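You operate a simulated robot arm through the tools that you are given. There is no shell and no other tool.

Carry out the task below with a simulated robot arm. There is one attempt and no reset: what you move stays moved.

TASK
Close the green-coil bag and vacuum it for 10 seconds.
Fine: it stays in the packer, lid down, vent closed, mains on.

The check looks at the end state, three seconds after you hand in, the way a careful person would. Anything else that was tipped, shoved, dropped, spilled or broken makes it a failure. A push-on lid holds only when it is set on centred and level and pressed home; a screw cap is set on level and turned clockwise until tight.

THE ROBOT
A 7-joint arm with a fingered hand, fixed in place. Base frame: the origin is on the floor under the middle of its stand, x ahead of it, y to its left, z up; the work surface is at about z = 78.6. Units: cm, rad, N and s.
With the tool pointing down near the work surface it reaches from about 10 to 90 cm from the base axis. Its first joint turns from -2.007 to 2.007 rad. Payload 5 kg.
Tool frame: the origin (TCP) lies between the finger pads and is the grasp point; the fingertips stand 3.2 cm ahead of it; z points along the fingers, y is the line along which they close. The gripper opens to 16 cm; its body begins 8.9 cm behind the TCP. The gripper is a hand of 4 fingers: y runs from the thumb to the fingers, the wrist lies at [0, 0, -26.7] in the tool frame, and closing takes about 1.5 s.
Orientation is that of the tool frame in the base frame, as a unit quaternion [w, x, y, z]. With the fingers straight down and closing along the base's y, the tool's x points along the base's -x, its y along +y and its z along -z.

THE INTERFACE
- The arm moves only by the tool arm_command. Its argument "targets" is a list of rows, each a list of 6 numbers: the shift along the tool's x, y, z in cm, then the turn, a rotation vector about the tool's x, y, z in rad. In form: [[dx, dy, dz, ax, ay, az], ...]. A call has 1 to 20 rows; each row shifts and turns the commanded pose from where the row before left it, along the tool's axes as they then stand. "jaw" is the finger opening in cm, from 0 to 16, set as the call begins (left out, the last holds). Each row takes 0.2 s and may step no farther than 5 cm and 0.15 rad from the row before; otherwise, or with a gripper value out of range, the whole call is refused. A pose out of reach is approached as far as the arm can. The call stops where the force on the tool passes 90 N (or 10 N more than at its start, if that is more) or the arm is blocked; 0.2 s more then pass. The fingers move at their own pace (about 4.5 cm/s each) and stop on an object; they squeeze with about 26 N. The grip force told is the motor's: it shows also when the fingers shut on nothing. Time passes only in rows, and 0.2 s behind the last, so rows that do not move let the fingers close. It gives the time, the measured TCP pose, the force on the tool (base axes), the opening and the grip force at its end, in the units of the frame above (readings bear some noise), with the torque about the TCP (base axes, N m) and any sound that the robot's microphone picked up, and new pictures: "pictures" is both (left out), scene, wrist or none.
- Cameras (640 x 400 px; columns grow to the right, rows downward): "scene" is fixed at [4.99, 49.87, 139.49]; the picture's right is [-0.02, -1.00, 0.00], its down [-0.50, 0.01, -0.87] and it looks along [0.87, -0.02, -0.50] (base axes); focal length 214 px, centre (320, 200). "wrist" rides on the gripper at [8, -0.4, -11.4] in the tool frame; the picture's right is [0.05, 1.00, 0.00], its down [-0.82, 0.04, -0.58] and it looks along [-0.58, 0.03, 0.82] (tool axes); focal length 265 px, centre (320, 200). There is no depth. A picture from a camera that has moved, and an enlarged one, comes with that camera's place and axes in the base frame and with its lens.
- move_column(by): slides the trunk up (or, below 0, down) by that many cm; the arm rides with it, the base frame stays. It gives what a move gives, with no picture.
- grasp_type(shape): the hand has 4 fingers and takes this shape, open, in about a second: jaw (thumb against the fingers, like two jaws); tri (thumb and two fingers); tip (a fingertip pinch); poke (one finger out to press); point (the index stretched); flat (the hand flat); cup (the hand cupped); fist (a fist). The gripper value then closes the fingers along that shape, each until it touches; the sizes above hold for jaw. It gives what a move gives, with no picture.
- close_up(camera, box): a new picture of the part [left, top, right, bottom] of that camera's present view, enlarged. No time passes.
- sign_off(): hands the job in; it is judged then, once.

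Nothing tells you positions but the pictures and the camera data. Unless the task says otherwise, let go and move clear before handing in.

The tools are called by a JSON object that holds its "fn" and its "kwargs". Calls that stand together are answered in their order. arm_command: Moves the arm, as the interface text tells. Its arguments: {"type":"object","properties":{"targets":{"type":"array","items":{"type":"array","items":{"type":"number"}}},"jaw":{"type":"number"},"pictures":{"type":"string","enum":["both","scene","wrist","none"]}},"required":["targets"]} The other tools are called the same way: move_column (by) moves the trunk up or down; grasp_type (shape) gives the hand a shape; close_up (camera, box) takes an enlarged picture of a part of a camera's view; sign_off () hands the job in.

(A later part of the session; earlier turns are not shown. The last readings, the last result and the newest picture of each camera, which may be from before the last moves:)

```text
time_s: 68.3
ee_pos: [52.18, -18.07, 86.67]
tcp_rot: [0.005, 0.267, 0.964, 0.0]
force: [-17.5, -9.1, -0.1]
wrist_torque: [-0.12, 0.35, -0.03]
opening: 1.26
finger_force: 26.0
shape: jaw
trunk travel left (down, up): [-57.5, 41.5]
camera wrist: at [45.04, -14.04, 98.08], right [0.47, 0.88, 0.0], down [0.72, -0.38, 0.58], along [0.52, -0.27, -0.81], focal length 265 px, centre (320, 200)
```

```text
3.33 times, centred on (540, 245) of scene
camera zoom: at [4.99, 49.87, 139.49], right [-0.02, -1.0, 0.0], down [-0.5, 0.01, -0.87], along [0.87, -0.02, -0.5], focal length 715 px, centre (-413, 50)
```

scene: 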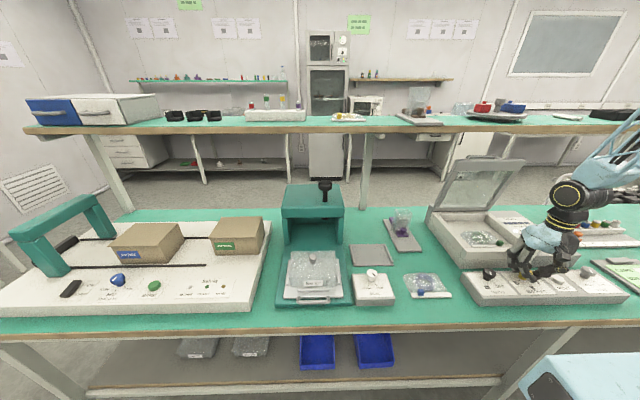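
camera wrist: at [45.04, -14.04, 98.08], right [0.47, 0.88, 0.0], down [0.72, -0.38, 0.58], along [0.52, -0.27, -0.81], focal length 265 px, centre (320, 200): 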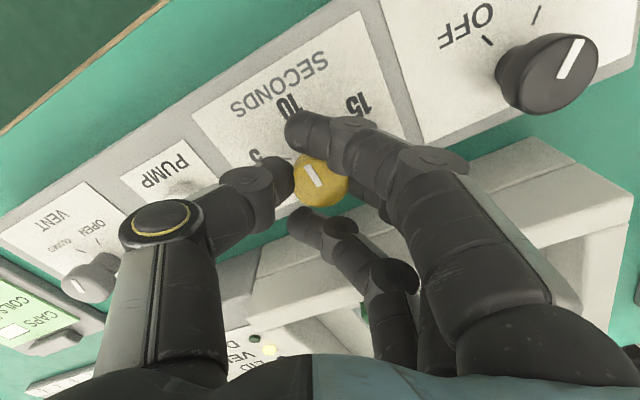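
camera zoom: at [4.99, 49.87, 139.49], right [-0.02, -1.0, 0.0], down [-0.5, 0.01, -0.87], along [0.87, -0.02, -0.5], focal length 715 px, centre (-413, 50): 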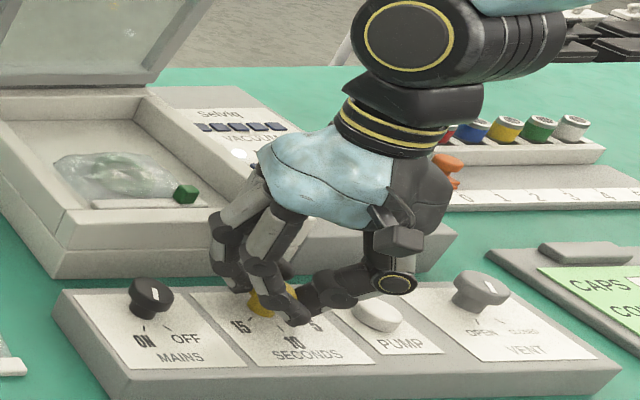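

The pointer direction works out to almost exactly the 10 mark. Releasing and rising to verify.

{"fn": "arm_command", "kwargs": {"targets": [[0, 0, 0, 0, 0, 0], [0, 0, 0, 0, 0, 0], [0, 0, 0, 0, 0, 0], [0, 0, 0, 0, 0, 0], [0, 0, 0, 0, 0, 0], [0, 0, -2, 0, 0, 0], [0, 0, -4, 0, 0, 0], [0, 0, -4, 0, 0, 0], [0, 0, 0, 0, 0, 0]], "jaw": 6, "pictures": "both"}}

{"fn": "close_up", "kwargs": {"camera": "wrist", "box": [200, 20, 420, 200]}}

{"fn": "close_up", "kwargs": {"camera": "scene", "box": [460, 250, 620, 310]}}

```text
time_s: 70.3
ee_pos: [52.25, -17.8, 96.79]
tcp_rot: [0.003, 0.266, 0.964, 0.0]
force: [0.2, -0.7, 0.8]
wrist_torque: [0.01, 0.02, 0.0]
opening: 5.95
finger_force: 0.0
shape: jaw
trunk travel left (down, up): [-57.5, 41.5]
camera wrist: at [45.08, -13.96, 108.07], right [0.47, 0.88, 0.0], down [0.72, -0.38, 0.58], along [0.52, -0.27, -0.81], focal length 265 px, centre (320, 200)
```

scene: 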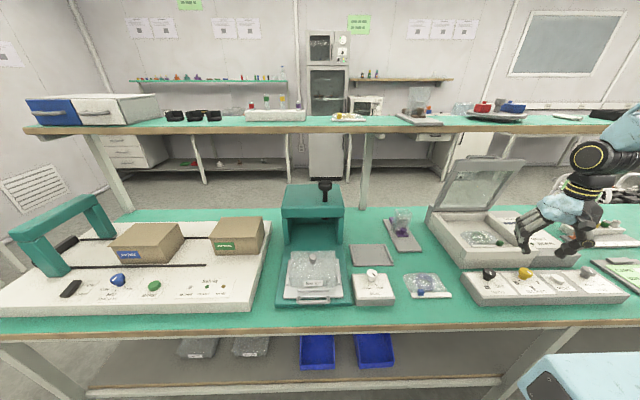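
wrist: 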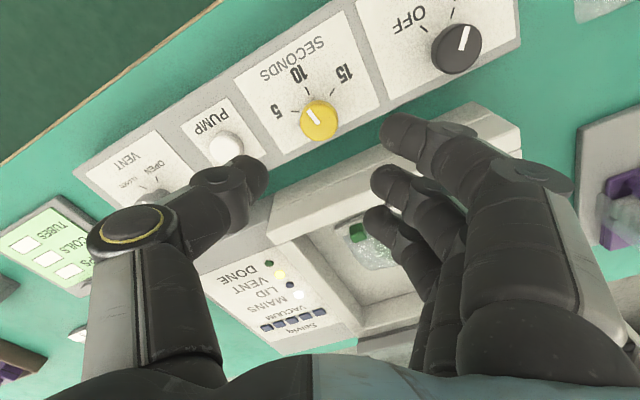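

```text
2.22 times, centred on (310, 110) of wrist
camera zoom: at [45.08, -13.96, 108.07], right [0.47, 0.88, 0.0], down [0.72, -0.38, 0.58], along [0.52, -0.27, -0.81], focal length 590 px, centre (342, 400)
```

zoom: 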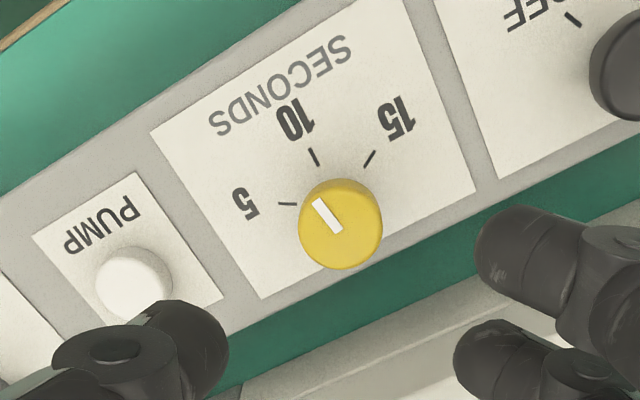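

```text
4.00 times, centred on (540, 280) of scene
camera zoom: at [4.99, 49.87, 139.49], right [-0.02, -1.0, 0.0], down [-0.5, 0.01, -0.87], along [0.87, -0.02, -0.5], focal length 858 px, centre (-560, -120)
```

zoom: 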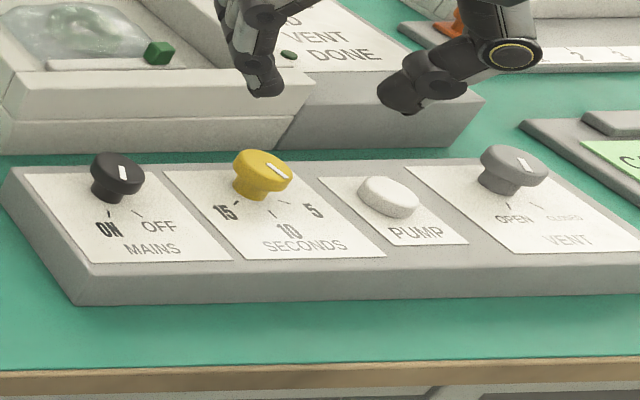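

The pointer seems at or slightly past 10. I'll zoom in more closely to measure.

{"fn": "close_up", "kwargs": {"camera": "scene", "box": [505, 262, 555, 294]}}

{"fn": "close_up", "kwargs": {"camera": "wrist", "box": [255, 60, 375, 140]}}

```text
12.50 times, centred on (530, 278) of scene
camera zoom: at [4.99, 49.87, 139.49], right [-0.02, -1.0, 0.0], down [-0.5, 0.01, -0.87], along [0.87, -0.02, -0.5], focal length 2681 px, centre (-2305, -775)
```

zoom: 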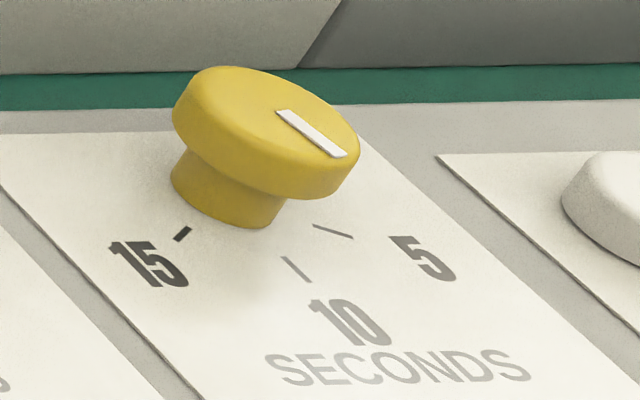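

```text
5.00 times, centred on (315, 100) of wrist
camera zoom: at [45.08, -13.96, 108.07], right [0.47, 0.88, 0.0], down [0.72, -0.38, 0.58], along [0.52, -0.27, -0.81], focal length 1327 px, centre (345, 700)
```

zoom: 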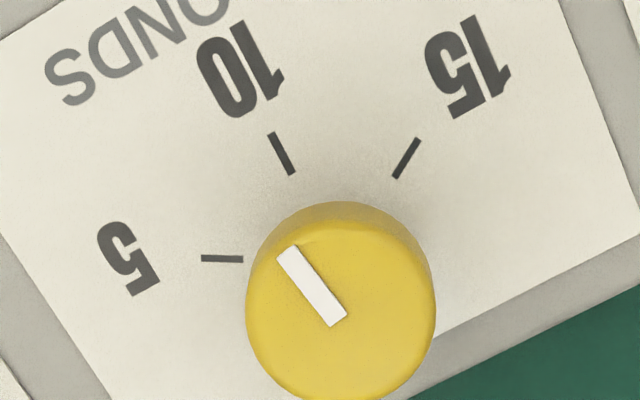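

Comparing with the tick marks, the pointer sits roughly 10° past the 10 mark. I'll regrip and turn it back by that amount.

{"fn": "arm_command", "kwargs": {"targets": [[0, -0.1, 4, 0, 0, 0], [0, 0, 4, 0, 0, 0], [0, 0, 2.1, 0, 0, 0], [0, 0, 0, 0, 0, 0]], "jaw": 6, "pictures": "none"}}

{"fn": "arm_command", "kwargs": {"targets": [[0, 0, 0, 0, 0, 0], [0, 0, 0, 0, 0, 0], [0, 0, 0, 0, 0, 0], [0, 0, 0, 0, 0, 0], [0, 0, 0, 0, 0, 0]], "jaw": 2.4, "pictures": "wrist"}}

{"fn": "close_up", "kwargs": {"camera": "wrist", "box": [255, 130, 375, 210]}}

```text
time_s: 71.3
ee_pos: [52.28, -18.06, 86.55]
tcp_rot: [0.004, 0.266, 0.964, 0.0]
force: [0.5, 0.6, -0.3]
wrist_torque: [-0.01, -0.04, -0.01]
opening: 5.93
finger_force: 0.1
shape: jaw
trunk travel left (down, up): [-57.5, 41.5]
```

```text
time_s: 72.5
ee_pos: [52.1, -18.19, 86.48]
tcp_rot: [0.003, 0.268, 0.963, 0.0]
force: [-5.0, -8.1, -2.1]
wrist_torque: [-0.04, 0.01, -0.03]
opening: 1.2
finger_force: 26.0
shape: jaw
trunk travel left (down, up): [-57.5, 41.5]
camera wrist: at [44.97, -14.19, 97.89], right [0.47, 0.88, 0.0], down [0.72, -0.38, 0.58], along [0.51, -0.27, -0.81], focal length 265 px, centre (320, 200)
```

wrist: 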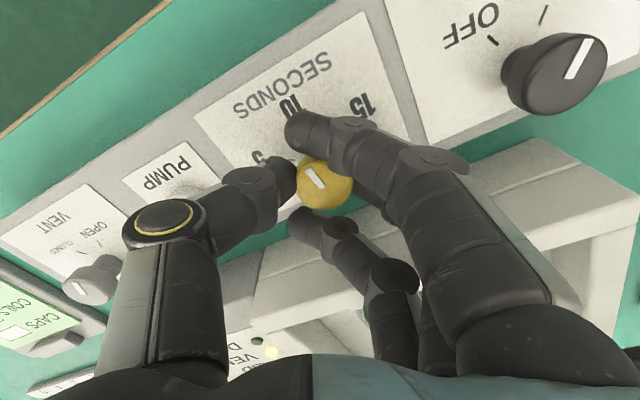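

```text
5.00 times, centred on (315, 170) of wrist
camera zoom: at [44.97, -14.19, 97.89], right [0.47, 0.88, 0.0], down [0.72, -0.38, 0.58], along [0.51, -0.27, -0.81], focal length 1327 px, centre (345, 350)
```

zoom: 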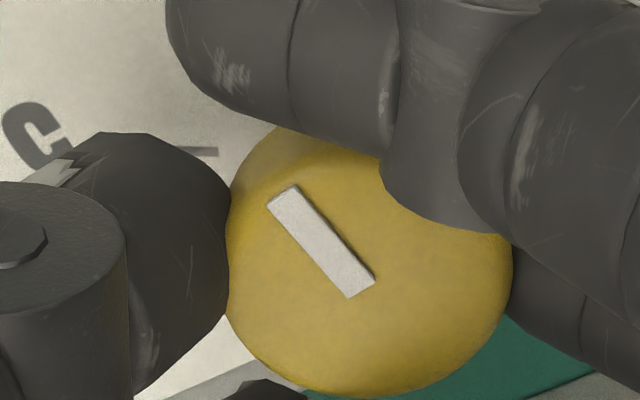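

The knob reads about 189° against a target of 180°. Turning back 0.16 rad while gripped.

{"fn": "arm_command", "kwargs": {"targets": [[0, 0, 0, 0, 0, 0.08], [0, 0, 0, 0, 0, 0.08], [0, 0, 0, 0, 0, 0], [0, 0, 0, 0, 0, 0]], "pictures": "wrist"}}

{"fn": "close_up", "kwargs": {"camera": "wrist", "box": [255, 130, 375, 210]}}

{"fn": "arm_command", "kwargs": {"targets": [[0, 0, 0, 0, 0, 0], [0, 0, 0, 0, 0, 0], [0, 0, 0, 0, 0, 0], [0, 0, 0, 0, 0, 0], [0, 0, 0, 0, 0, 0], [0, 0, -2, 0, 0, 0], [0, 0, -4, 0, 0, 0], [0, 0, -4, 0, 0, 0], [0, 0, 0, 0, 0, 0]], "jaw": 6, "pictures": "wrist"}}

{"fn": "close_up", "kwargs": {"camera": "wrist", "box": [255, 60, 375, 140]}}

{"fn": "close_up", "kwargs": {"camera": "scene", "box": [505, 262, 555, 294]}}

```text
time_s: 73.5
ee_pos: [52.13, -18.15, 86.56]
tcp_rot: [0.004, 0.344, 0.939, 0.0]
force: [-11.1, -12.0, -5.6]
wrist_torque: [-0.21, 0.13, 0.03]
opening: 1.17
finger_force: 26.1
shape: jaw
trunk travel left (down, up): [-57.5, 41.5]
camera wrist: at [45.68, -13.05, 97.94], right [0.6, 0.8, 0.0], down [0.65, -0.49, 0.58], along [0.47, -0.35, -0.81], focal length 265 px, centre (320, 200)
```

wrist: 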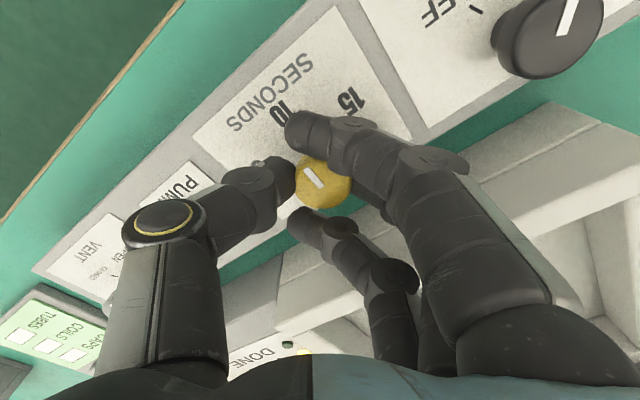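

```text
5.00 times, centred on (315, 170) of wrist
camera zoom: at [45.68, -13.05, 97.94], right [0.6, 0.8, 0.0], down [0.65, -0.49, 0.58], along [0.47, -0.35, -0.81], focal length 1327 px, centre (345, 350)
```

zoom: 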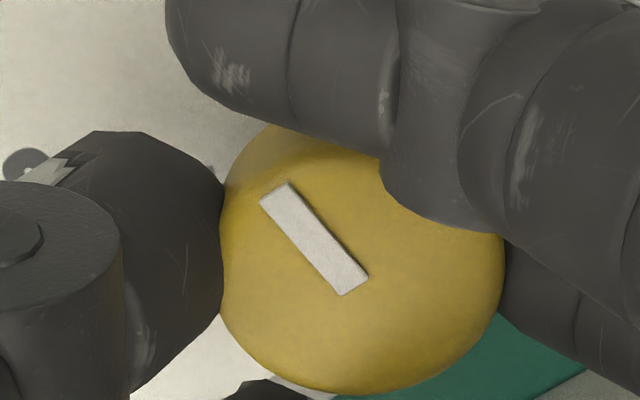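

```text
time_s: 75.5
ee_pos: [52.21, -17.98, 96.53]
tcp_rot: [0.004, 0.343, 0.939, 0.001]
force: [-0.4, -0.1, 0.0]
wrist_torque: [-0.01, -0.02, -0.01]
opening: 5.94
finger_force: 0.0
shape: jaw
trunk travel left (down, up): [-57.5, 41.5]
camera wrist: at [45.68, -12.92, 107.87], right [0.6, 0.8, 0.0], down [0.65, -0.49, 0.58], along [0.47, -0.35, -0.81], focal length 265 px, centre (320, 200)
```

wrist: 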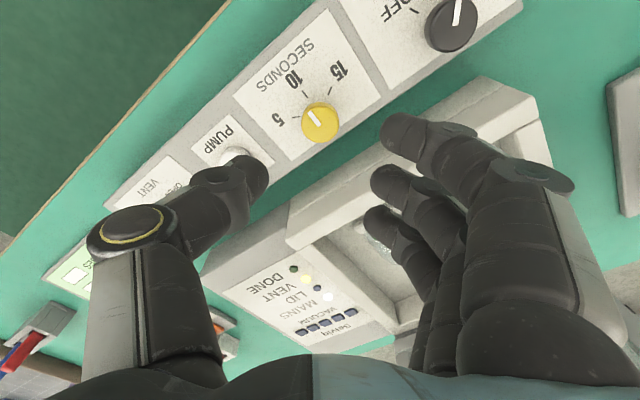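

```text
5.00 times, centred on (315, 100) of wrist
camera zoom: at [45.68, -12.92, 107.87], right [0.6, 0.8, 0.0], down [0.65, -0.49, 0.58], along [0.47, -0.35, -0.81], focal length 1327 px, centre (345, 700)
```

zoom: 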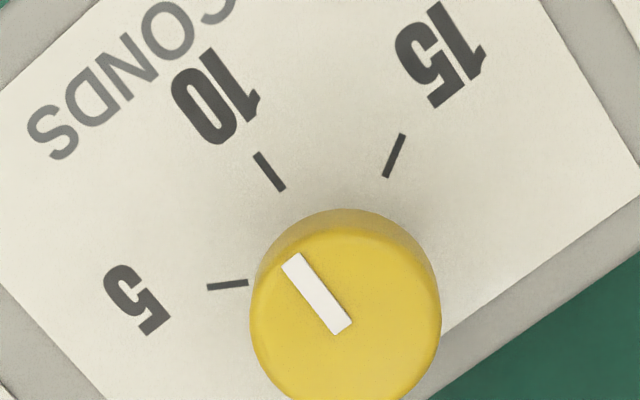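

```text
12.50 times, centred on (530, 278) of scene
camera zoom: at [4.99, 49.87, 139.49], right [-0.02, -1.0, 0.0], down [-0.5, 0.01, -0.87], along [0.87, -0.02, -0.5], focal length 2681 px, centre (-2305, -775)
```

zoom: 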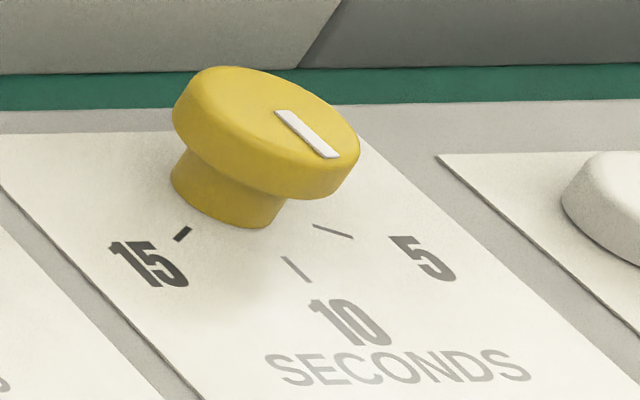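

It's now very close to 10. I'll zoom further to measure the pointer against the tick more exactly.

{"fn": "close_up", "kwargs": {"camera": "wrist", "box": [290, 80, 350, 150]}}

{"fn": "close_up", "kwargs": {"camera": "wrist", "box": [120, 100, 280, 220]}}

```text
5.71 times, centred on (320, 115) of wrist
camera zoom: at [45.68, -12.92, 107.87], right [0.6, 0.8, 0.0], down [0.65, -0.49, 0.58], along [0.47, -0.35, -0.81], focal length 1517 px, centre (320, 686)
```

zoom: 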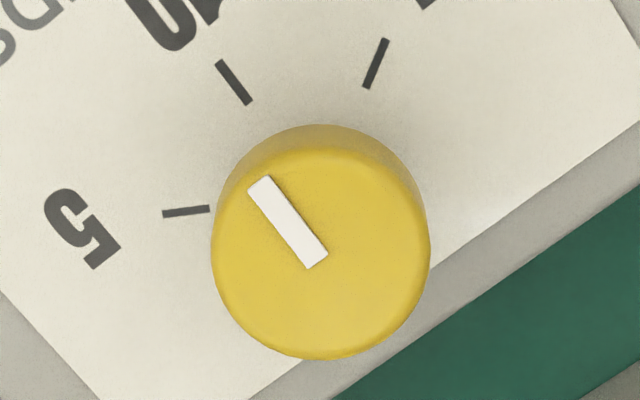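

```text
3.33 times, centred on (200, 160) of wrist
camera zoom: at [45.68, -12.92, 107.87], right [0.6, 0.8, 0.0], down [0.65, -0.49, 0.58], along [0.47, -0.35, -0.81], focal length 885 px, centre (720, 333)
```

zoom: 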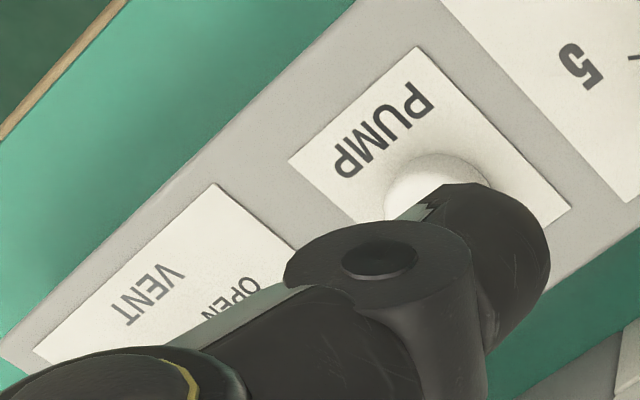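

The SECONDS pointer matches the 10 tick to within a degree. Now moving to the VENT knob near (52, -38.4), re-yawing to leave room for the 60° turn.

{"fn": "arm_command", "kwargs": {"targets": [[-2.63, -3.12, 0, 0, 0, 0], [-2.63, -3.12, 0, 0, 0, 0], [-2.63, -3.12, 0, 0, 0, 0], [-2.63, -3.12, 0, 0, 0, 0], [-2.63, -3.12, 0, 0, 0, 0], [0, 0, 0, 0, 0, 0.15], [0, 0, 0, 0, 0, 0.15], [0, 0, 0, 0, 0, 0.15], [0, 0, 0, 0, 0, 0.15], [0, 0, 0, 0, 0, 0]], "jaw": 6, "pictures": "both"}}

{"fn": "close_up", "kwargs": {"camera": "wrist", "box": [255, 40, 405, 150]}}

{"fn": "close_up", "kwargs": {"camera": "scene", "box": [500, 185, 640, 305]}}

```text
time_s: 77.7
ee_pos: [52.15, -38.31, 96.63]
tcp_rot: [0.004, 0.606, 0.795, 0.001]
force: [0.0, -0.2, 0.4]
wrist_torque: [0.0, -0.01, 0.0]
opening: 5.97
finger_force: 0.1
shape: jaw
trunk travel left (down, up): [-57.5, 41.5]
camera wrist: at [49.56, -30.55, 108.01], right [0.95, 0.32, 0.01], down [0.25, -0.77, 0.58], along [0.19, -0.55, -0.81], focal length 265 px, centre (320, 200)
```

scene: 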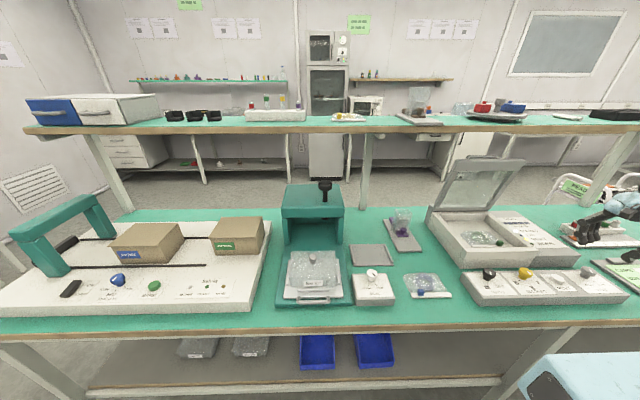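
wrist: 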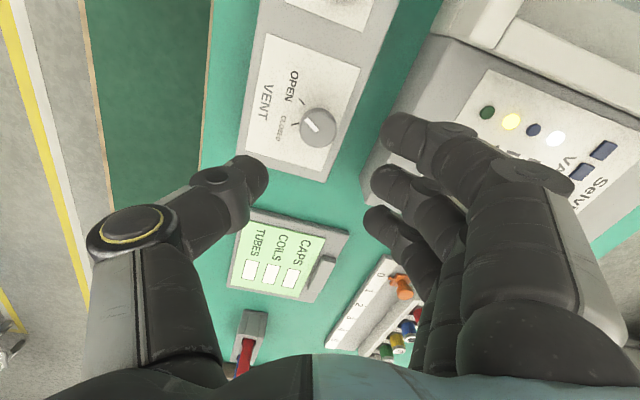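

```text
3.64 times, centred on (330, 95) of wrist
camera zoom: at [49.56, -30.55, 108.01], right [0.95, 0.32, 0.01], down [0.25, -0.77, 0.58], along [0.19, -0.55, -0.81], focal length 965 px, centre (284, 582)
```

zoom: 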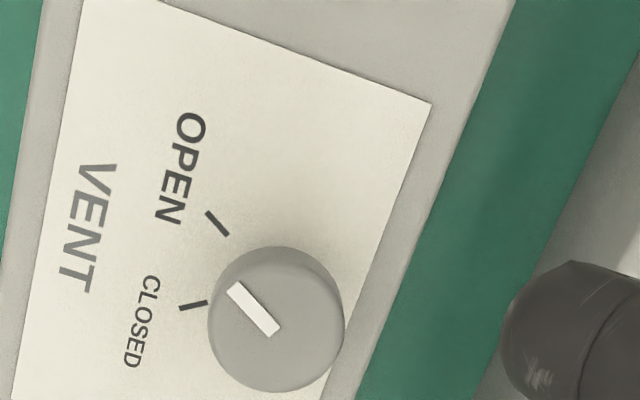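

```text
3.33 times, centred on (570, 245) of scene
camera zoom: at [4.99, 49.87, 139.49], right [-0.02, -1.0, 0.0], down [-0.5, 0.01, -0.87], along [0.87, -0.02, -0.5], focal length 715 px, centre (-513, 50)
```

zoom: 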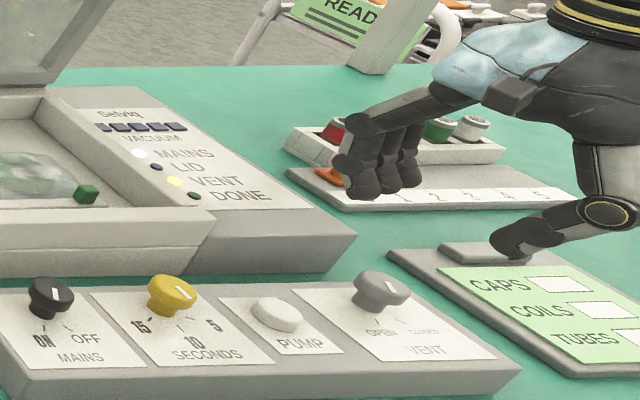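

VENT's pointer reads 150° (OPEN) and CLOSED is at about 211°, so again about 60° counter-clockwise. I'll centre on the knob and descend to check alignment.

{"fn": "arm_command", "kwargs": {"targets": [[-0.5, 0.06, 3, 0, 0, 0], [0, 0, 3, 0, 0, 0], [0, 0, 2.8, 0, 0, 0], [0, 0, 0, 0, 0, 0]], "jaw": 6, "pictures": "both"}}

{"fn": "close_up", "kwargs": {"camera": "wrist", "box": [220, 60, 440, 240]}}

{"fn": "close_up", "kwargs": {"camera": "scene", "box": [500, 185, 640, 305]}}

```text
time_s: 78.7
ee_pos: [52.52, -38.97, 87.81]
tcp_rot: [0.004, 0.604, 0.797, 0.002]
force: [-0.1, -0.3, -0.4]
wrist_torque: [0.05, 0.0, 0.02]
opening: 5.93
finger_force: 0.1
shape: jaw
trunk travel left (down, up): [-57.5, 41.5]
camera wrist: at [49.88, -31.14, 99.17], right [0.95, 0.32, 0.01], down [0.26, -0.77, 0.58], along [0.19, -0.55, -0.81], focal length 265 px, centre (320, 200)
```

scene: 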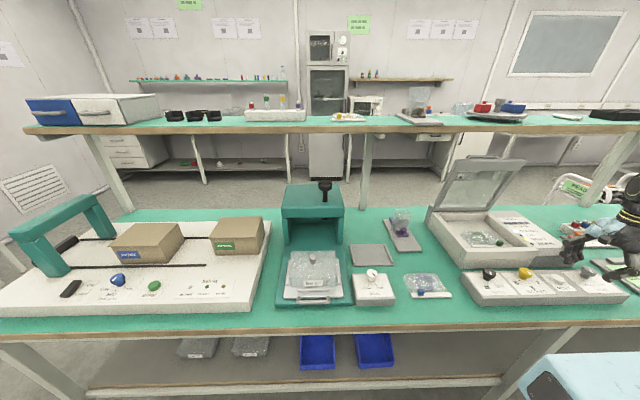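
wrist: 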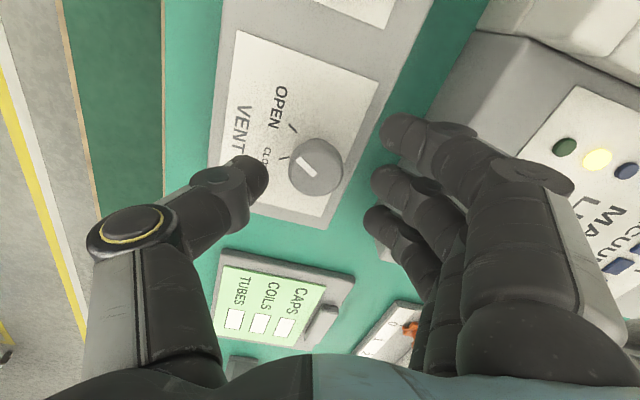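

```text
2.22 times, centred on (330, 150) of wrist
camera zoom: at [49.88, -31.14, 99.17], right [0.95, 0.32, 0.01], down [0.26, -0.77, 0.58], along [0.19, -0.55, -0.81], focal length 590 px, centre (298, 311)
```

zoom: 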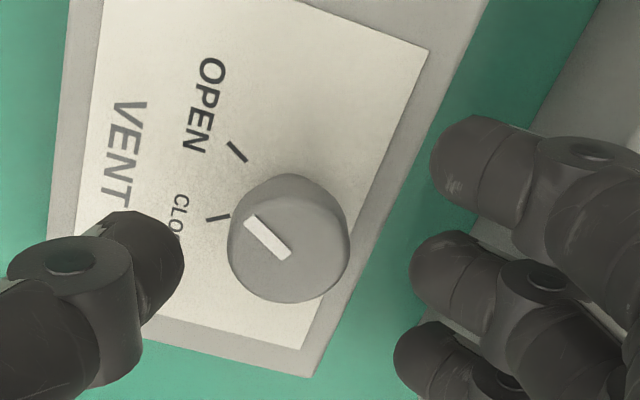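

```text
3.33 times, centred on (570, 245) of scene
camera zoom: at [4.99, 49.87, 139.49], right [-0.02, -1.0, 0.0], down [-0.5, 0.01, -0.87], along [0.87, -0.02, -0.5], focal length 715 px, centre (-513, 50)
```

zoom: 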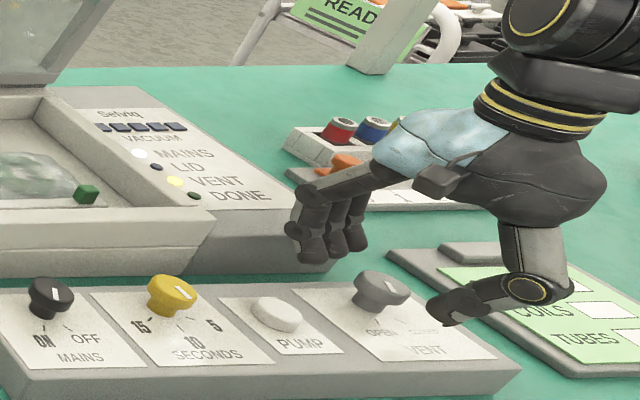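

Slight offset of about 0.25 cm toward the thumb; I'll correct it, lower to mid-cap and grip.

{"fn": "arm_command", "kwargs": {"targets": [[0, -0.22, 0.6, 0, 0, 0], [0, 0, 0.5, 0, 0, 0], [0, 0, 0, 0, 0, 0]], "jaw": 6, "pictures": "none"}}

{"fn": "arm_command", "kwargs": {"targets": [[0, 0, 0, 0, 0, 0], [0, 0, 0, 0, 0, 0], [0, 0, 0, 0, 0, 0], [0, 0, 0, 0, 0, 0], [0, 0, 0, 0, 0, 0]], "jaw": 2.4, "pictures": "wrist"}}

{"fn": "close_up", "kwargs": {"camera": "wrist", "box": [220, 60, 440, 240]}}

```text
time_s: 79.5
ee_pos: [52.25, -39.04, 86.72]
tcp_rot: [0.004, 0.605, 0.796, 0.002]
force: [-0.8, 0.5, -0.2]
wrist_torque: [0.01, -0.04, 0.01]
opening: 5.96
finger_force: 0.2
shape: jaw
trunk travel left (down, up): [-57.5, 41.5]
```

```text
time_s: 80.7
ee_pos: [51.99, -39.02, 86.75]
tcp_rot: [0.003, 0.605, 0.796, 0.001]
force: [-7.4, -1.4, -1.7]
wrist_torque: [0.0, 0.02, 0.02]
opening: 1.24
finger_force: 25.9
shape: jaw
trunk travel left (down, up): [-57.5, 41.5]
camera wrist: at [49.46, -31.22, 98.07], right [0.95, 0.32, 0.01], down [0.26, -0.77, 0.58], along [0.19, -0.55, -0.81], focal length 265 px, centre (320, 200)
```

wrist: 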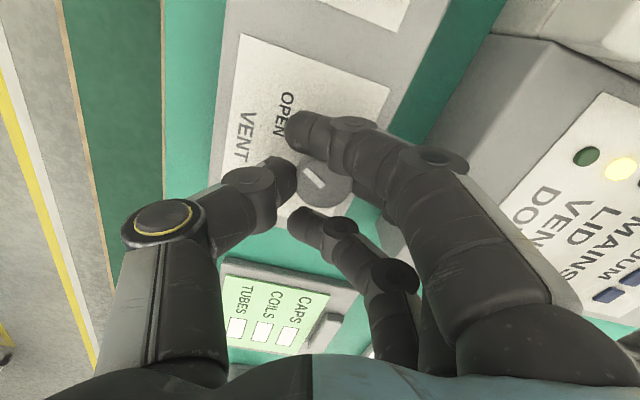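

```text
2.22 times, centred on (330, 150) of wrist
camera zoom: at [49.46, -31.22, 98.07], right [0.95, 0.32, 0.01], down [0.26, -0.77, 0.58], along [0.19, -0.55, -0.81], focal length 590 px, centre (298, 311)
```

zoom: 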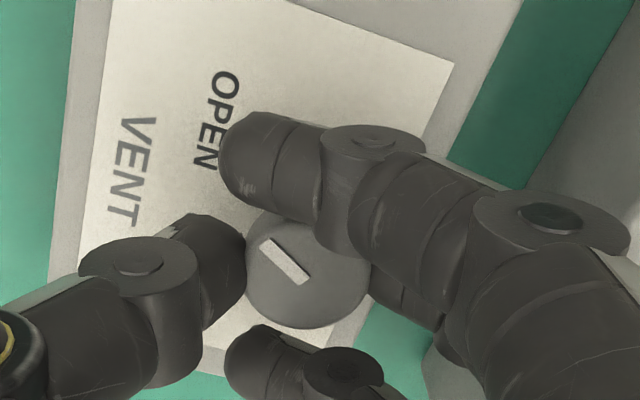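

Firm grip on the VENT cap. Turning it counter-clockwise toward CLOSED.

{"fn": "arm_command", "kwargs": {"targets": [[0, 0, 0, 0, 0, -0.125], [0, 0, 0, 0, 0, -0.125], [0, 0, 0, 0, 0, -0.125], [0, 0, 0, 0, 0, -0.125], [0, 0, 0, 0, 0, -0.125], [0, 0, 0, 0, 0, -0.125], [0, 0, 0, 0, 0, -0.125], [0, 0, 0, 0, 0, -0.125], [0, 0, 0, 0, 0, 0]], "pictures": "wrist"}}

{"fn": "close_up", "kwargs": {"camera": "wrist", "box": [220, 60, 440, 240]}}

{"fn": "close_up", "kwargs": {"camera": "scene", "box": [500, 185, 640, 305]}}

```text
time_s: 82.7
ee_pos: [52.19, -39.12, 86.79]
tcp_rot: [0.004, 0.149, 0.989, 0.0]
force: [-7.1, -16.5, -3.0]
wrist_torque: [-0.24, 0.11, -0.04]
opening: 1.22
finger_force: 26.2
shape: jaw
trunk travel left (down, up): [-57.5, 41.5]
camera wrist: at [44.35, -36.91, 98.07], right [0.24, 0.97, 0.0], down [0.79, -0.2, 0.58], along [0.57, -0.14, -0.81], focal length 265 px, centre (320, 200)
```

wrist: 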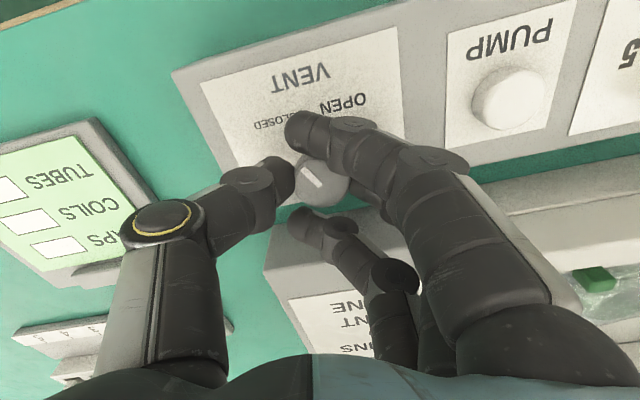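

```text
2.22 times, centred on (330, 150) of wrist
camera zoom: at [44.35, -36.91, 98.07], right [0.24, 0.97, 0.0], down [0.79, -0.2, 0.58], along [0.57, -0.14, -0.81], focal length 590 px, centre (298, 311)
```

zoom: 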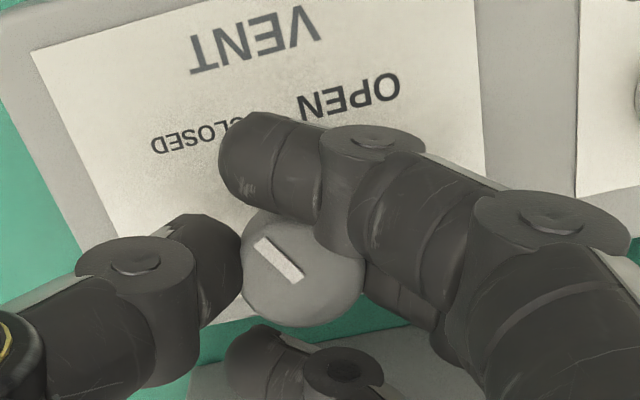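

```text
3.33 times, centred on (570, 245) of scene
camera zoom: at [4.99, 49.87, 139.49], right [-0.02, -1.0, 0.0], down [-0.5, 0.01, -0.87], along [0.87, -0.02, -0.5], focal length 715 px, centre (-513, 50)
```

zoom: 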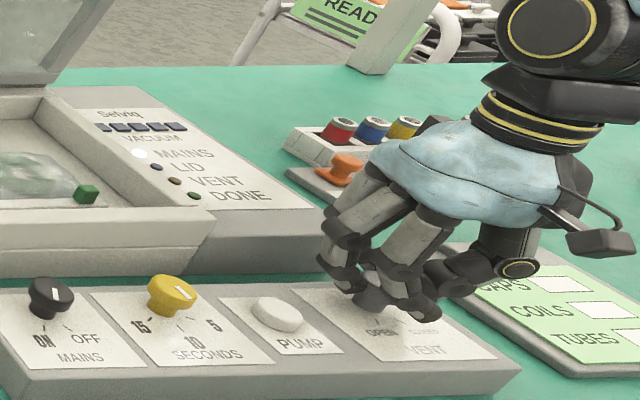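

The VENT lamp went out, so the machine registers it as closed. The pointer is at about 205° versus the 210° mark; I'll nudge slightly further, release and check.

{"fn": "arm_command", "kwargs": {"targets": [[0, 0, 0, 0, 0, -0.07], [0, 0, 0, 0, 0, 0]], "pictures": "none"}}

{"fn": "arm_command", "kwargs": {"targets": [[0, 0, 0, 0, 0, 0], [0, 0, 0, 0, 0, 0], [0, 0, 0, 0, 0, 0], [0, 0, 0, 0, 0, 0], [0, 0, 0, 0, 0, 0], [0, 0, -2, 0, 0, 0], [0, 0, -4, 0, 0, 0], [0, 0, -4, 0, 0, 0], [0, 0, 0, 0, 0, 0]], "jaw": 6, "pictures": "both"}}

{"fn": "close_up", "kwargs": {"camera": "wrist", "box": [250, 50, 390, 150]}}

{"fn": "close_up", "kwargs": {"camera": "scene", "box": [470, 205, 610, 305]}}

```text
time_s: 83.3
ee_pos: [52.23, -38.93, 86.67]
tcp_rot: [0.004, 0.114, 0.994, -0.001]
force: [-4.4, -16.2, -1.1]
wrist_torque: [-0.27, 0.08, -0.06]
opening: 1.25
finger_force: 26.1
shape: jaw
trunk travel left (down, up): [-57.5, 41.5]
```

```text
time_s: 85.3
ee_pos: [52.4, -38.95, 96.84]
tcp_rot: [0.003, 0.115, 0.993, 0.0]
force: [-0.7, -1.1, 0.2]
wrist_torque: [-0.03, 0.0, 0.01]
opening: 5.96
finger_force: 0.1
shape: jaw
trunk travel left (down, up): [-57.5, 41.5]
camera wrist: at [44.28, -37.36, 108.17], right [0.18, 0.98, 0.0], down [0.8, -0.14, 0.58], along [0.57, -0.1, -0.81], focal length 265 px, centre (320, 200)
```

scene: 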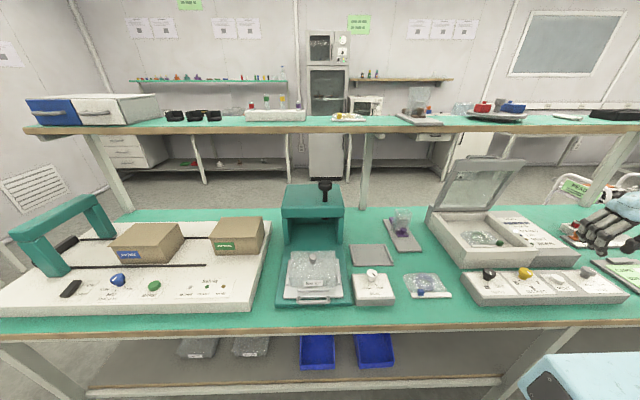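
wrist: 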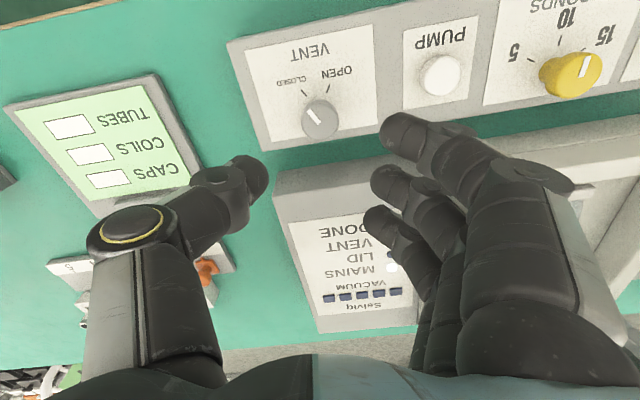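

```text
4.00 times, centred on (320, 100) of wrist
camera zoom: at [44.28, -37.36, 108.17], right [0.18, 0.98, 0.0], down [0.8, -0.14, 0.58], along [0.57, -0.1, -0.81], focal length 1062 px, centre (320, 600)
```

zoom: 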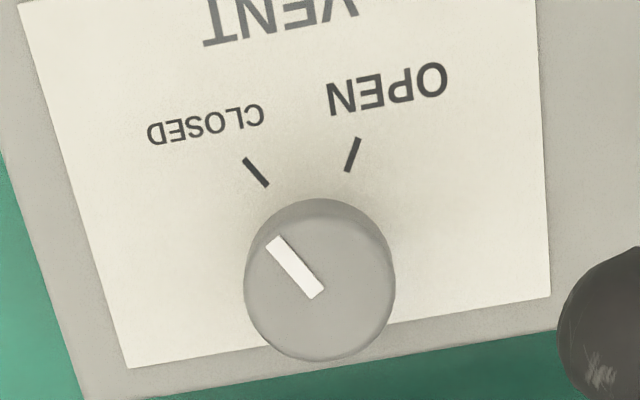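

```text
4.00 times, centred on (540, 255) of scene
camera zoom: at [4.99, 49.87, 139.49], right [-0.02, -1.0, 0.0], down [-0.5, 0.01, -0.87], along [0.87, -0.02, -0.5], focal length 858 px, centre (-560, -20)
```

zoom: 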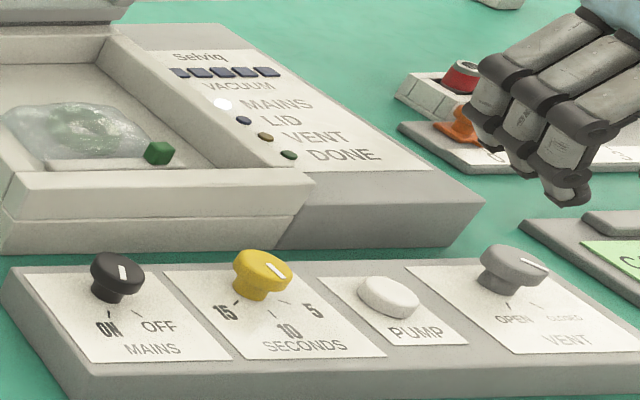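

VENT is closed and its lamp is off. Next is the lid: I'll study its geometry and handle in detail before touching it.

{"fn": "close_up", "kwargs": {"camera": "scene", "box": [420, 145, 540, 225]}}

{"fn": "close_up", "kwargs": {"camera": "scene", "box": [440, 148, 530, 190]}}

{"fn": "close_up", "kwargs": {"camera": "scene", "box": [420, 195, 500, 275]}}

```text
5.00 times, centred on (480, 185) of scene
camera zoom: at [4.99, 49.87, 139.49], right [-0.02, -1.0, 0.0], down [-0.5, 0.01, -0.87], along [0.87, -0.02, -0.5], focal length 1072 px, centre (-480, 275)
```

zoom: 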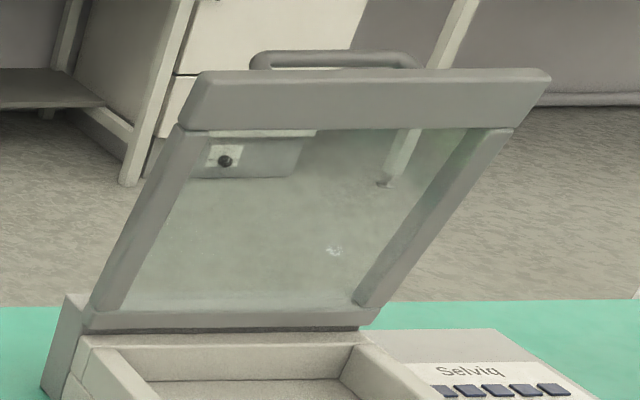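

```text
7.11 times, centred on (485, 169) of scene
camera zoom: at [4.99, 49.87, 139.49], right [-0.02, -1.0, 0.0], down [-0.5, 0.01, -0.87], along [0.87, -0.02, -0.5], focal length 1525 px, centre (-853, 420)
```

zoom: 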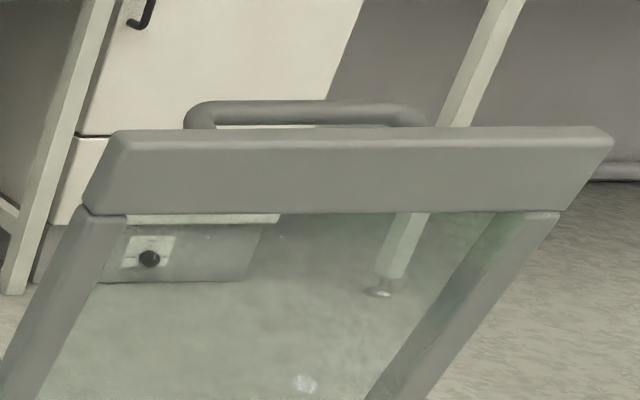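

```text
5.00 times, centred on (460, 235) of scene
camera zoom: at [4.99, 49.87, 139.49], right [-0.02, -1.0, 0.0], down [-0.5, 0.01, -0.87], along [0.87, -0.02, -0.5], focal length 1072 px, centre (-380, 25)
```

zoom: 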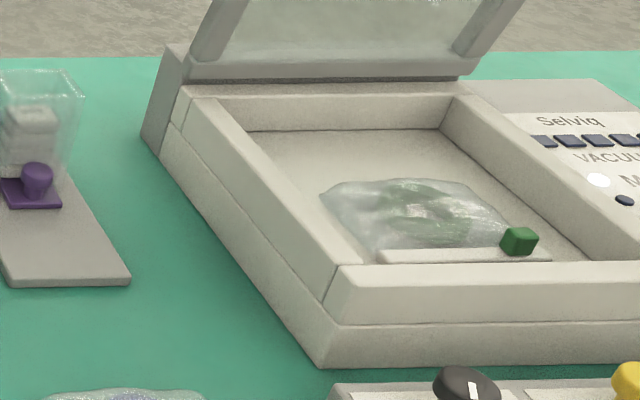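

The lid stands nearly upright, hinged near (84, z 88), with its top edge around z≈113 and a handle on its outer side; the shelf underside is close above. I plan to tilt the hand 45° and hook the fingers over the lid's left part of the top edge. First I rise and yaw to 90°.

{"fn": "arm_command", "kwargs": {"targets": [[0, 0, -4, 0, 0, 0.1], [0, 0, -4, 0, 0, 0.149], [0, 0, -4, 0, 0, 0.149], [0, 0, -4, 0, 0, 0.149], [0, 0, -4, 0, 0, 0.149], [0, 0, -2, 0, 0, 0.149], [0, 0, 0, 0, 0, 0.149], [0, 0, 0, 0, 0, 0.149], [0, 0, 0, 0, 0, 0.149], [0, 0, 0, 0, 0, 0.048], [0, 0, 0, 0, 0, 0]], "jaw": 6, "pictures": "wrist"}}

```text
time_s: 87.7
ee_pos: [52.03, -38.93, 118.73]
tcp_rot: [0.003, 0.707, 0.707, 0.002]
force: [0.7, -0.1, -0.1]
wrist_torque: [-0.01, 0.03, 0.02]
opening: 5.96
finger_force: 0.2
shape: jaw
trunk travel left (down, up): [-57.5, 41.5]
camera wrist: at [51.52, -30.64, 130.13], right [1.0, 0.05, 0.01], down [0.04, -0.81, 0.58], along [0.04, -0.58, -0.81], focal length 265 px, centre (320, 200)
```

wrist: 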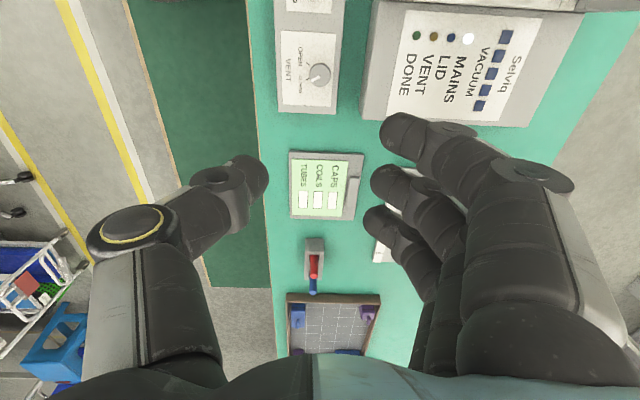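

Now moving across to y≈-6.5 in front of the lid, then pitching the hand 45° forward.

{"fn": "arm_command", "kwargs": {"targets": [[4, 1.2, 0, 0, 0, 0], [4, 1.2, 0, 0, 0, 0], [4, 1.2, 0, 0, 0, 0], [4, 1.2, 0, 0, 0, 0], [4, 1.2, 0, 0, 0, 0], [4, 1.2, 0, 0, 0, 0], [4, 1.2, 0, 0, 0, 0], [4.4, 1.2, 0, 0, 0, 0], [0, 0, 0, -0.131, 0, 0], [0, 0, 0, -0.131, 0, 0], [0, 0, 0, -0.131, 0, 0], [0, 0, 0, -0.131, 0, 0], [0, 0, 0, -0.131, 0, 0], [0, 0, 0, -0.131, 0, 0], [0, 0, 0, 0, 0, 0]], "jaw": 6, "pictures": "both"}}

{"fn": "close_up", "kwargs": {"camera": "scene", "box": [400, 60, 580, 220]}}

```text
time_s: 90.9
ee_pos: [61.59, -5.39, 118.59]
tcp_rot: [0.221, 0.662, 0.673, 0.246]
force: [0.3, -0.3, -0.5]
wrist_torque: [0.01, 0.03, 0.0]
opening: 5.95
finger_force: 0.1
shape: jaw
out of reach, approached as far as the arm can: row 14
trunk travel left (down, up): [-57.5, 41.5]
camera wrist: at [53.97, 2.4, 127.56], right [0.78, 0.05, 0.62], down [-0.3, -0.84, 0.45], along [0.55, -0.54, -0.64], focal length 265 px, centre (320, 200)
```

scene: 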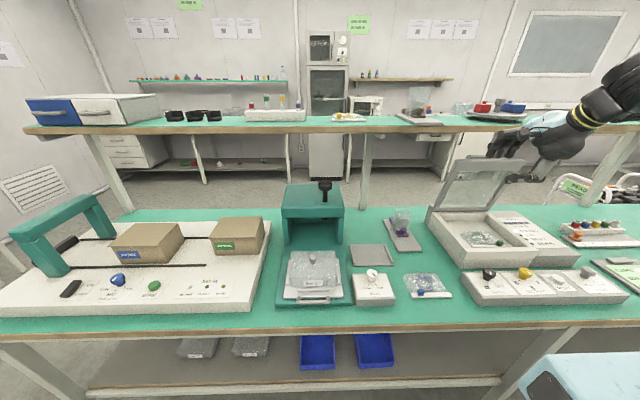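
wrist: 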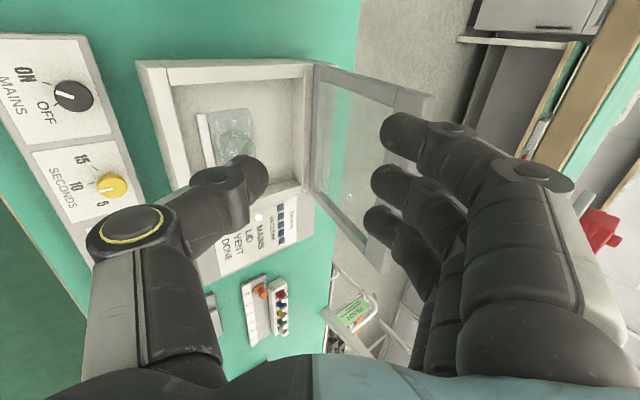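

```text
2.50 times, centred on (490, 140) of scene
camera zoom: at [4.99, 49.87, 139.49], right [-0.02, -1.0, 0.0], down [-0.5, 0.01, -0.87], along [0.87, -0.02, -0.5], focal length 536 px, centre (-105, 350)
```

zoom: 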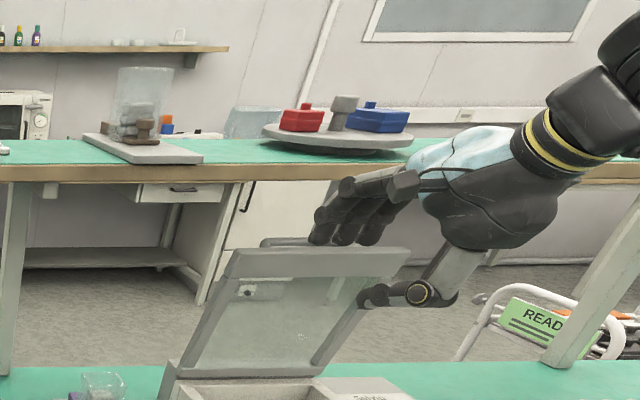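

The wrist can't pitch fully at this trunk height, and the shelf is tight above the lid. I'll straighten the hand, back away, lower the trunk (so the forearm comes in flatter), and then pitch further.

{"fn": "arm_command", "kwargs": {"targets": [[0, 0, 0, 0.131, 0, 0], [0, 0, 0, 0.131, 0, 0], [0, 0, 0, 0.131, 0, 0], [0, 0, 0, 0.131, 0, 0], [0, 0, 0, 0.131, 0, 0], [0, 0, 0, 0.131, 0, 0], [0, -4, 0, 0, 0, 0], [0, -4, 0, 0, 0, 0], [0, -4, -2, 0, 0, 0], [0, 0, 0, 0, 0, 0]], "jaw": 7, "pictures": "none"}}

{"fn": "move_column", "kwargs": {"by": -12}}

{"fn": "arm_command", "kwargs": {"targets": [[0, 0, -4, 0, 0, 0], [0, 0, -4, 0, 0, 0], [0, 0, -4, 0, 0, 0], [0, 0, 0, 0, 0, 0]], "pictures": "none"}}

{"fn": "move_column", "kwargs": {"by": -12}}

{"fn": "arm_command", "kwargs": {"targets": [[0, 0, -4, 0, 0, 0], [0, 0, -4, 0, 0, 0], [0, 0, -4, 0, 0, 0], [0, 0, 0, 0, 0, 0]], "pictures": "scene"}}

```text
time_s: 93.1
ee_pos: [49.76, -5.54, 121.38]
tcp_rot: [-0.034, 0.691, 0.722, -0.004]
force: [-0.1, 0.6, 0.0]
wrist_torque: [-0.01, -0.04, 0.0]
opening: 6.98
finger_force: 0.0
shape: jaw
out of reach, approached as far as the arm can: row 1
trunk travel left (down, up): [-57.5, 41.5]
```

```text
time_s: 94.6
ee_pos: [49.83, -5.47, 109.37]
tcp_rot: [-0.035, 0.692, 0.721, -0.003]
force: [-0.6, -0.1, 0.3]
wrist_torque: [0.03, -0.02, -0.01]
opening: 6.96
finger_force: 0.0
shape: jaw
trunk travel left (down, up): [-45.5, 53.5]
```

```text
time_s: 95.6
ee_pos: [50.51, -5.97, 121.31]
tcp_rot: [-0.035, 0.692, 0.721, -0.003]
force: [-1.0, -0.3, 0.0]
wrist_torque: [0.0, 0.01, 0.01]
opening: 6.94
finger_force: 0.0
shape: jaw
trunk travel left (down, up): [-45.5, 53.5]
```

```text
time_s: 97.1
ee_pos: [50.65, -5.99, 109.28]
tcp_rot: [-0.035, 0.691, 0.722, -0.004]
force: [0.1, -0.2, 0.0]
wrist_torque: [0.02, 0.02, -0.01]
opening: 6.94
finger_force: 0.1
shape: jaw
trunk travel left (down, up): [-33.5, 65.5]
```

```text
time_s: 98.1
ee_pos: [51.28, -6.49, 121.19]
tcp_rot: [-0.034, 0.692, 0.721, -0.003]
force: [0.0, -1.2, 0.2]
wrist_torque: [0.01, 0.02, -0.01]
opening: 6.97
finger_force: 0.0
shape: jaw
trunk travel left (down, up): [-33.5, 65.5]
```

scene: 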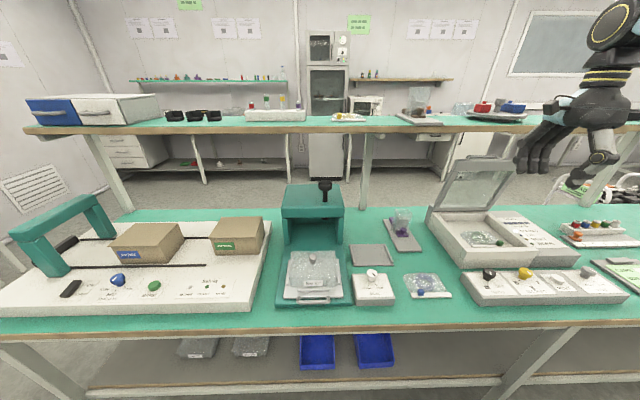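

Trunk is lower now. I'll correct the small residual tilt, move forward a little, and pitch the hand about 60°.

{"fn": "arm_command", "kwargs": {"targets": [[0, 0, 0, -0.053, -0.043, 0.043], [0, 4, 0, 0, 0, 0], [0, 4, 0, 0, 0, 0], [0, 4, 0, 0, 0, 0], [0, 0, 0, -0.131, 0, 0], [0, 0, 0, -0.131, 0, 0], [0, 0, 0, -0.131, 0, 0], [0, 0, 0, -0.131, 0, 0], [0, 0, 0, -0.131, 0, 0], [0, 0, 0, -0.131, 0, 0], [0, 0, 0, -0.131, 0, 0], [0, 0, 0, -0.131, 0, 0], [0, 0, 0, 0, 0, 0]], "jaw": 7, "pictures": "both"}}

{"fn": "close_up", "kwargs": {"camera": "scene", "box": [420, 80, 600, 220]}}

```text
time_s: 101.1
ee_pos: [64.72, -6.09, 117.13]
tcp_rot: [0.336, 0.622, 0.626, 0.329]
force: [0.7, -0.1, -0.9]
wrist_torque: [-0.04, 0.02, -0.03]
opening: 6.98
finger_force: 0.1
shape: jaw
trunk travel left (down, up): [-33.5, 65.5]
stopped in row 13: the arm was blocked; the commanded pose is now the measured one
camera wrist: at [55.05, 2.1, 123.13], right [0.56, 0.06, 0.83], down [-0.45, -0.81, 0.36], along [0.69, -0.58, -0.43], focal length 265 px, centre (320, 200)
```

scene: 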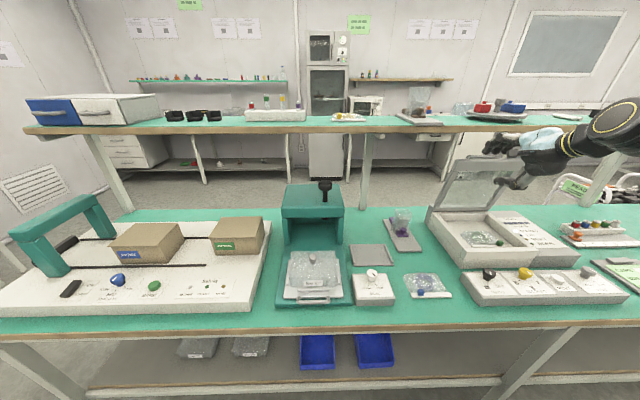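
wrist: 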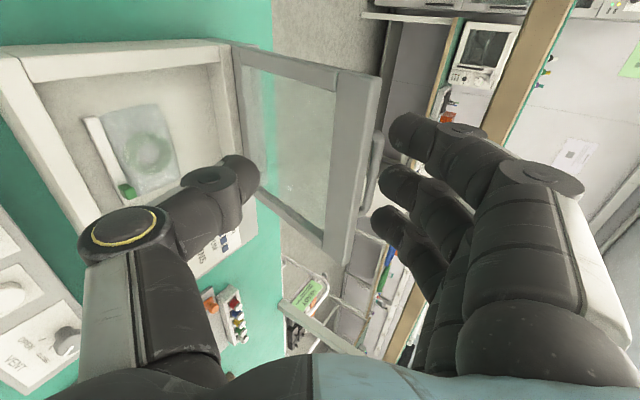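

```text
2.86 times, centred on (510, 150) of scene
camera zoom: at [4.99, 49.87, 139.49], right [-0.02, -1.0, 0.0], down [-0.5, 0.01, -0.87], along [0.87, -0.02, -0.5], focal length 613 px, centre (-223, 343)
```

zoom: 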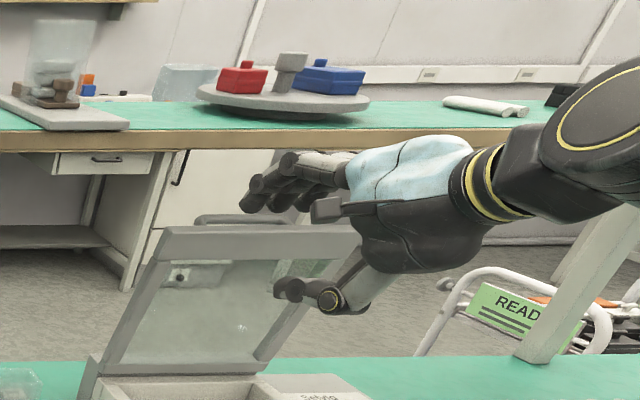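

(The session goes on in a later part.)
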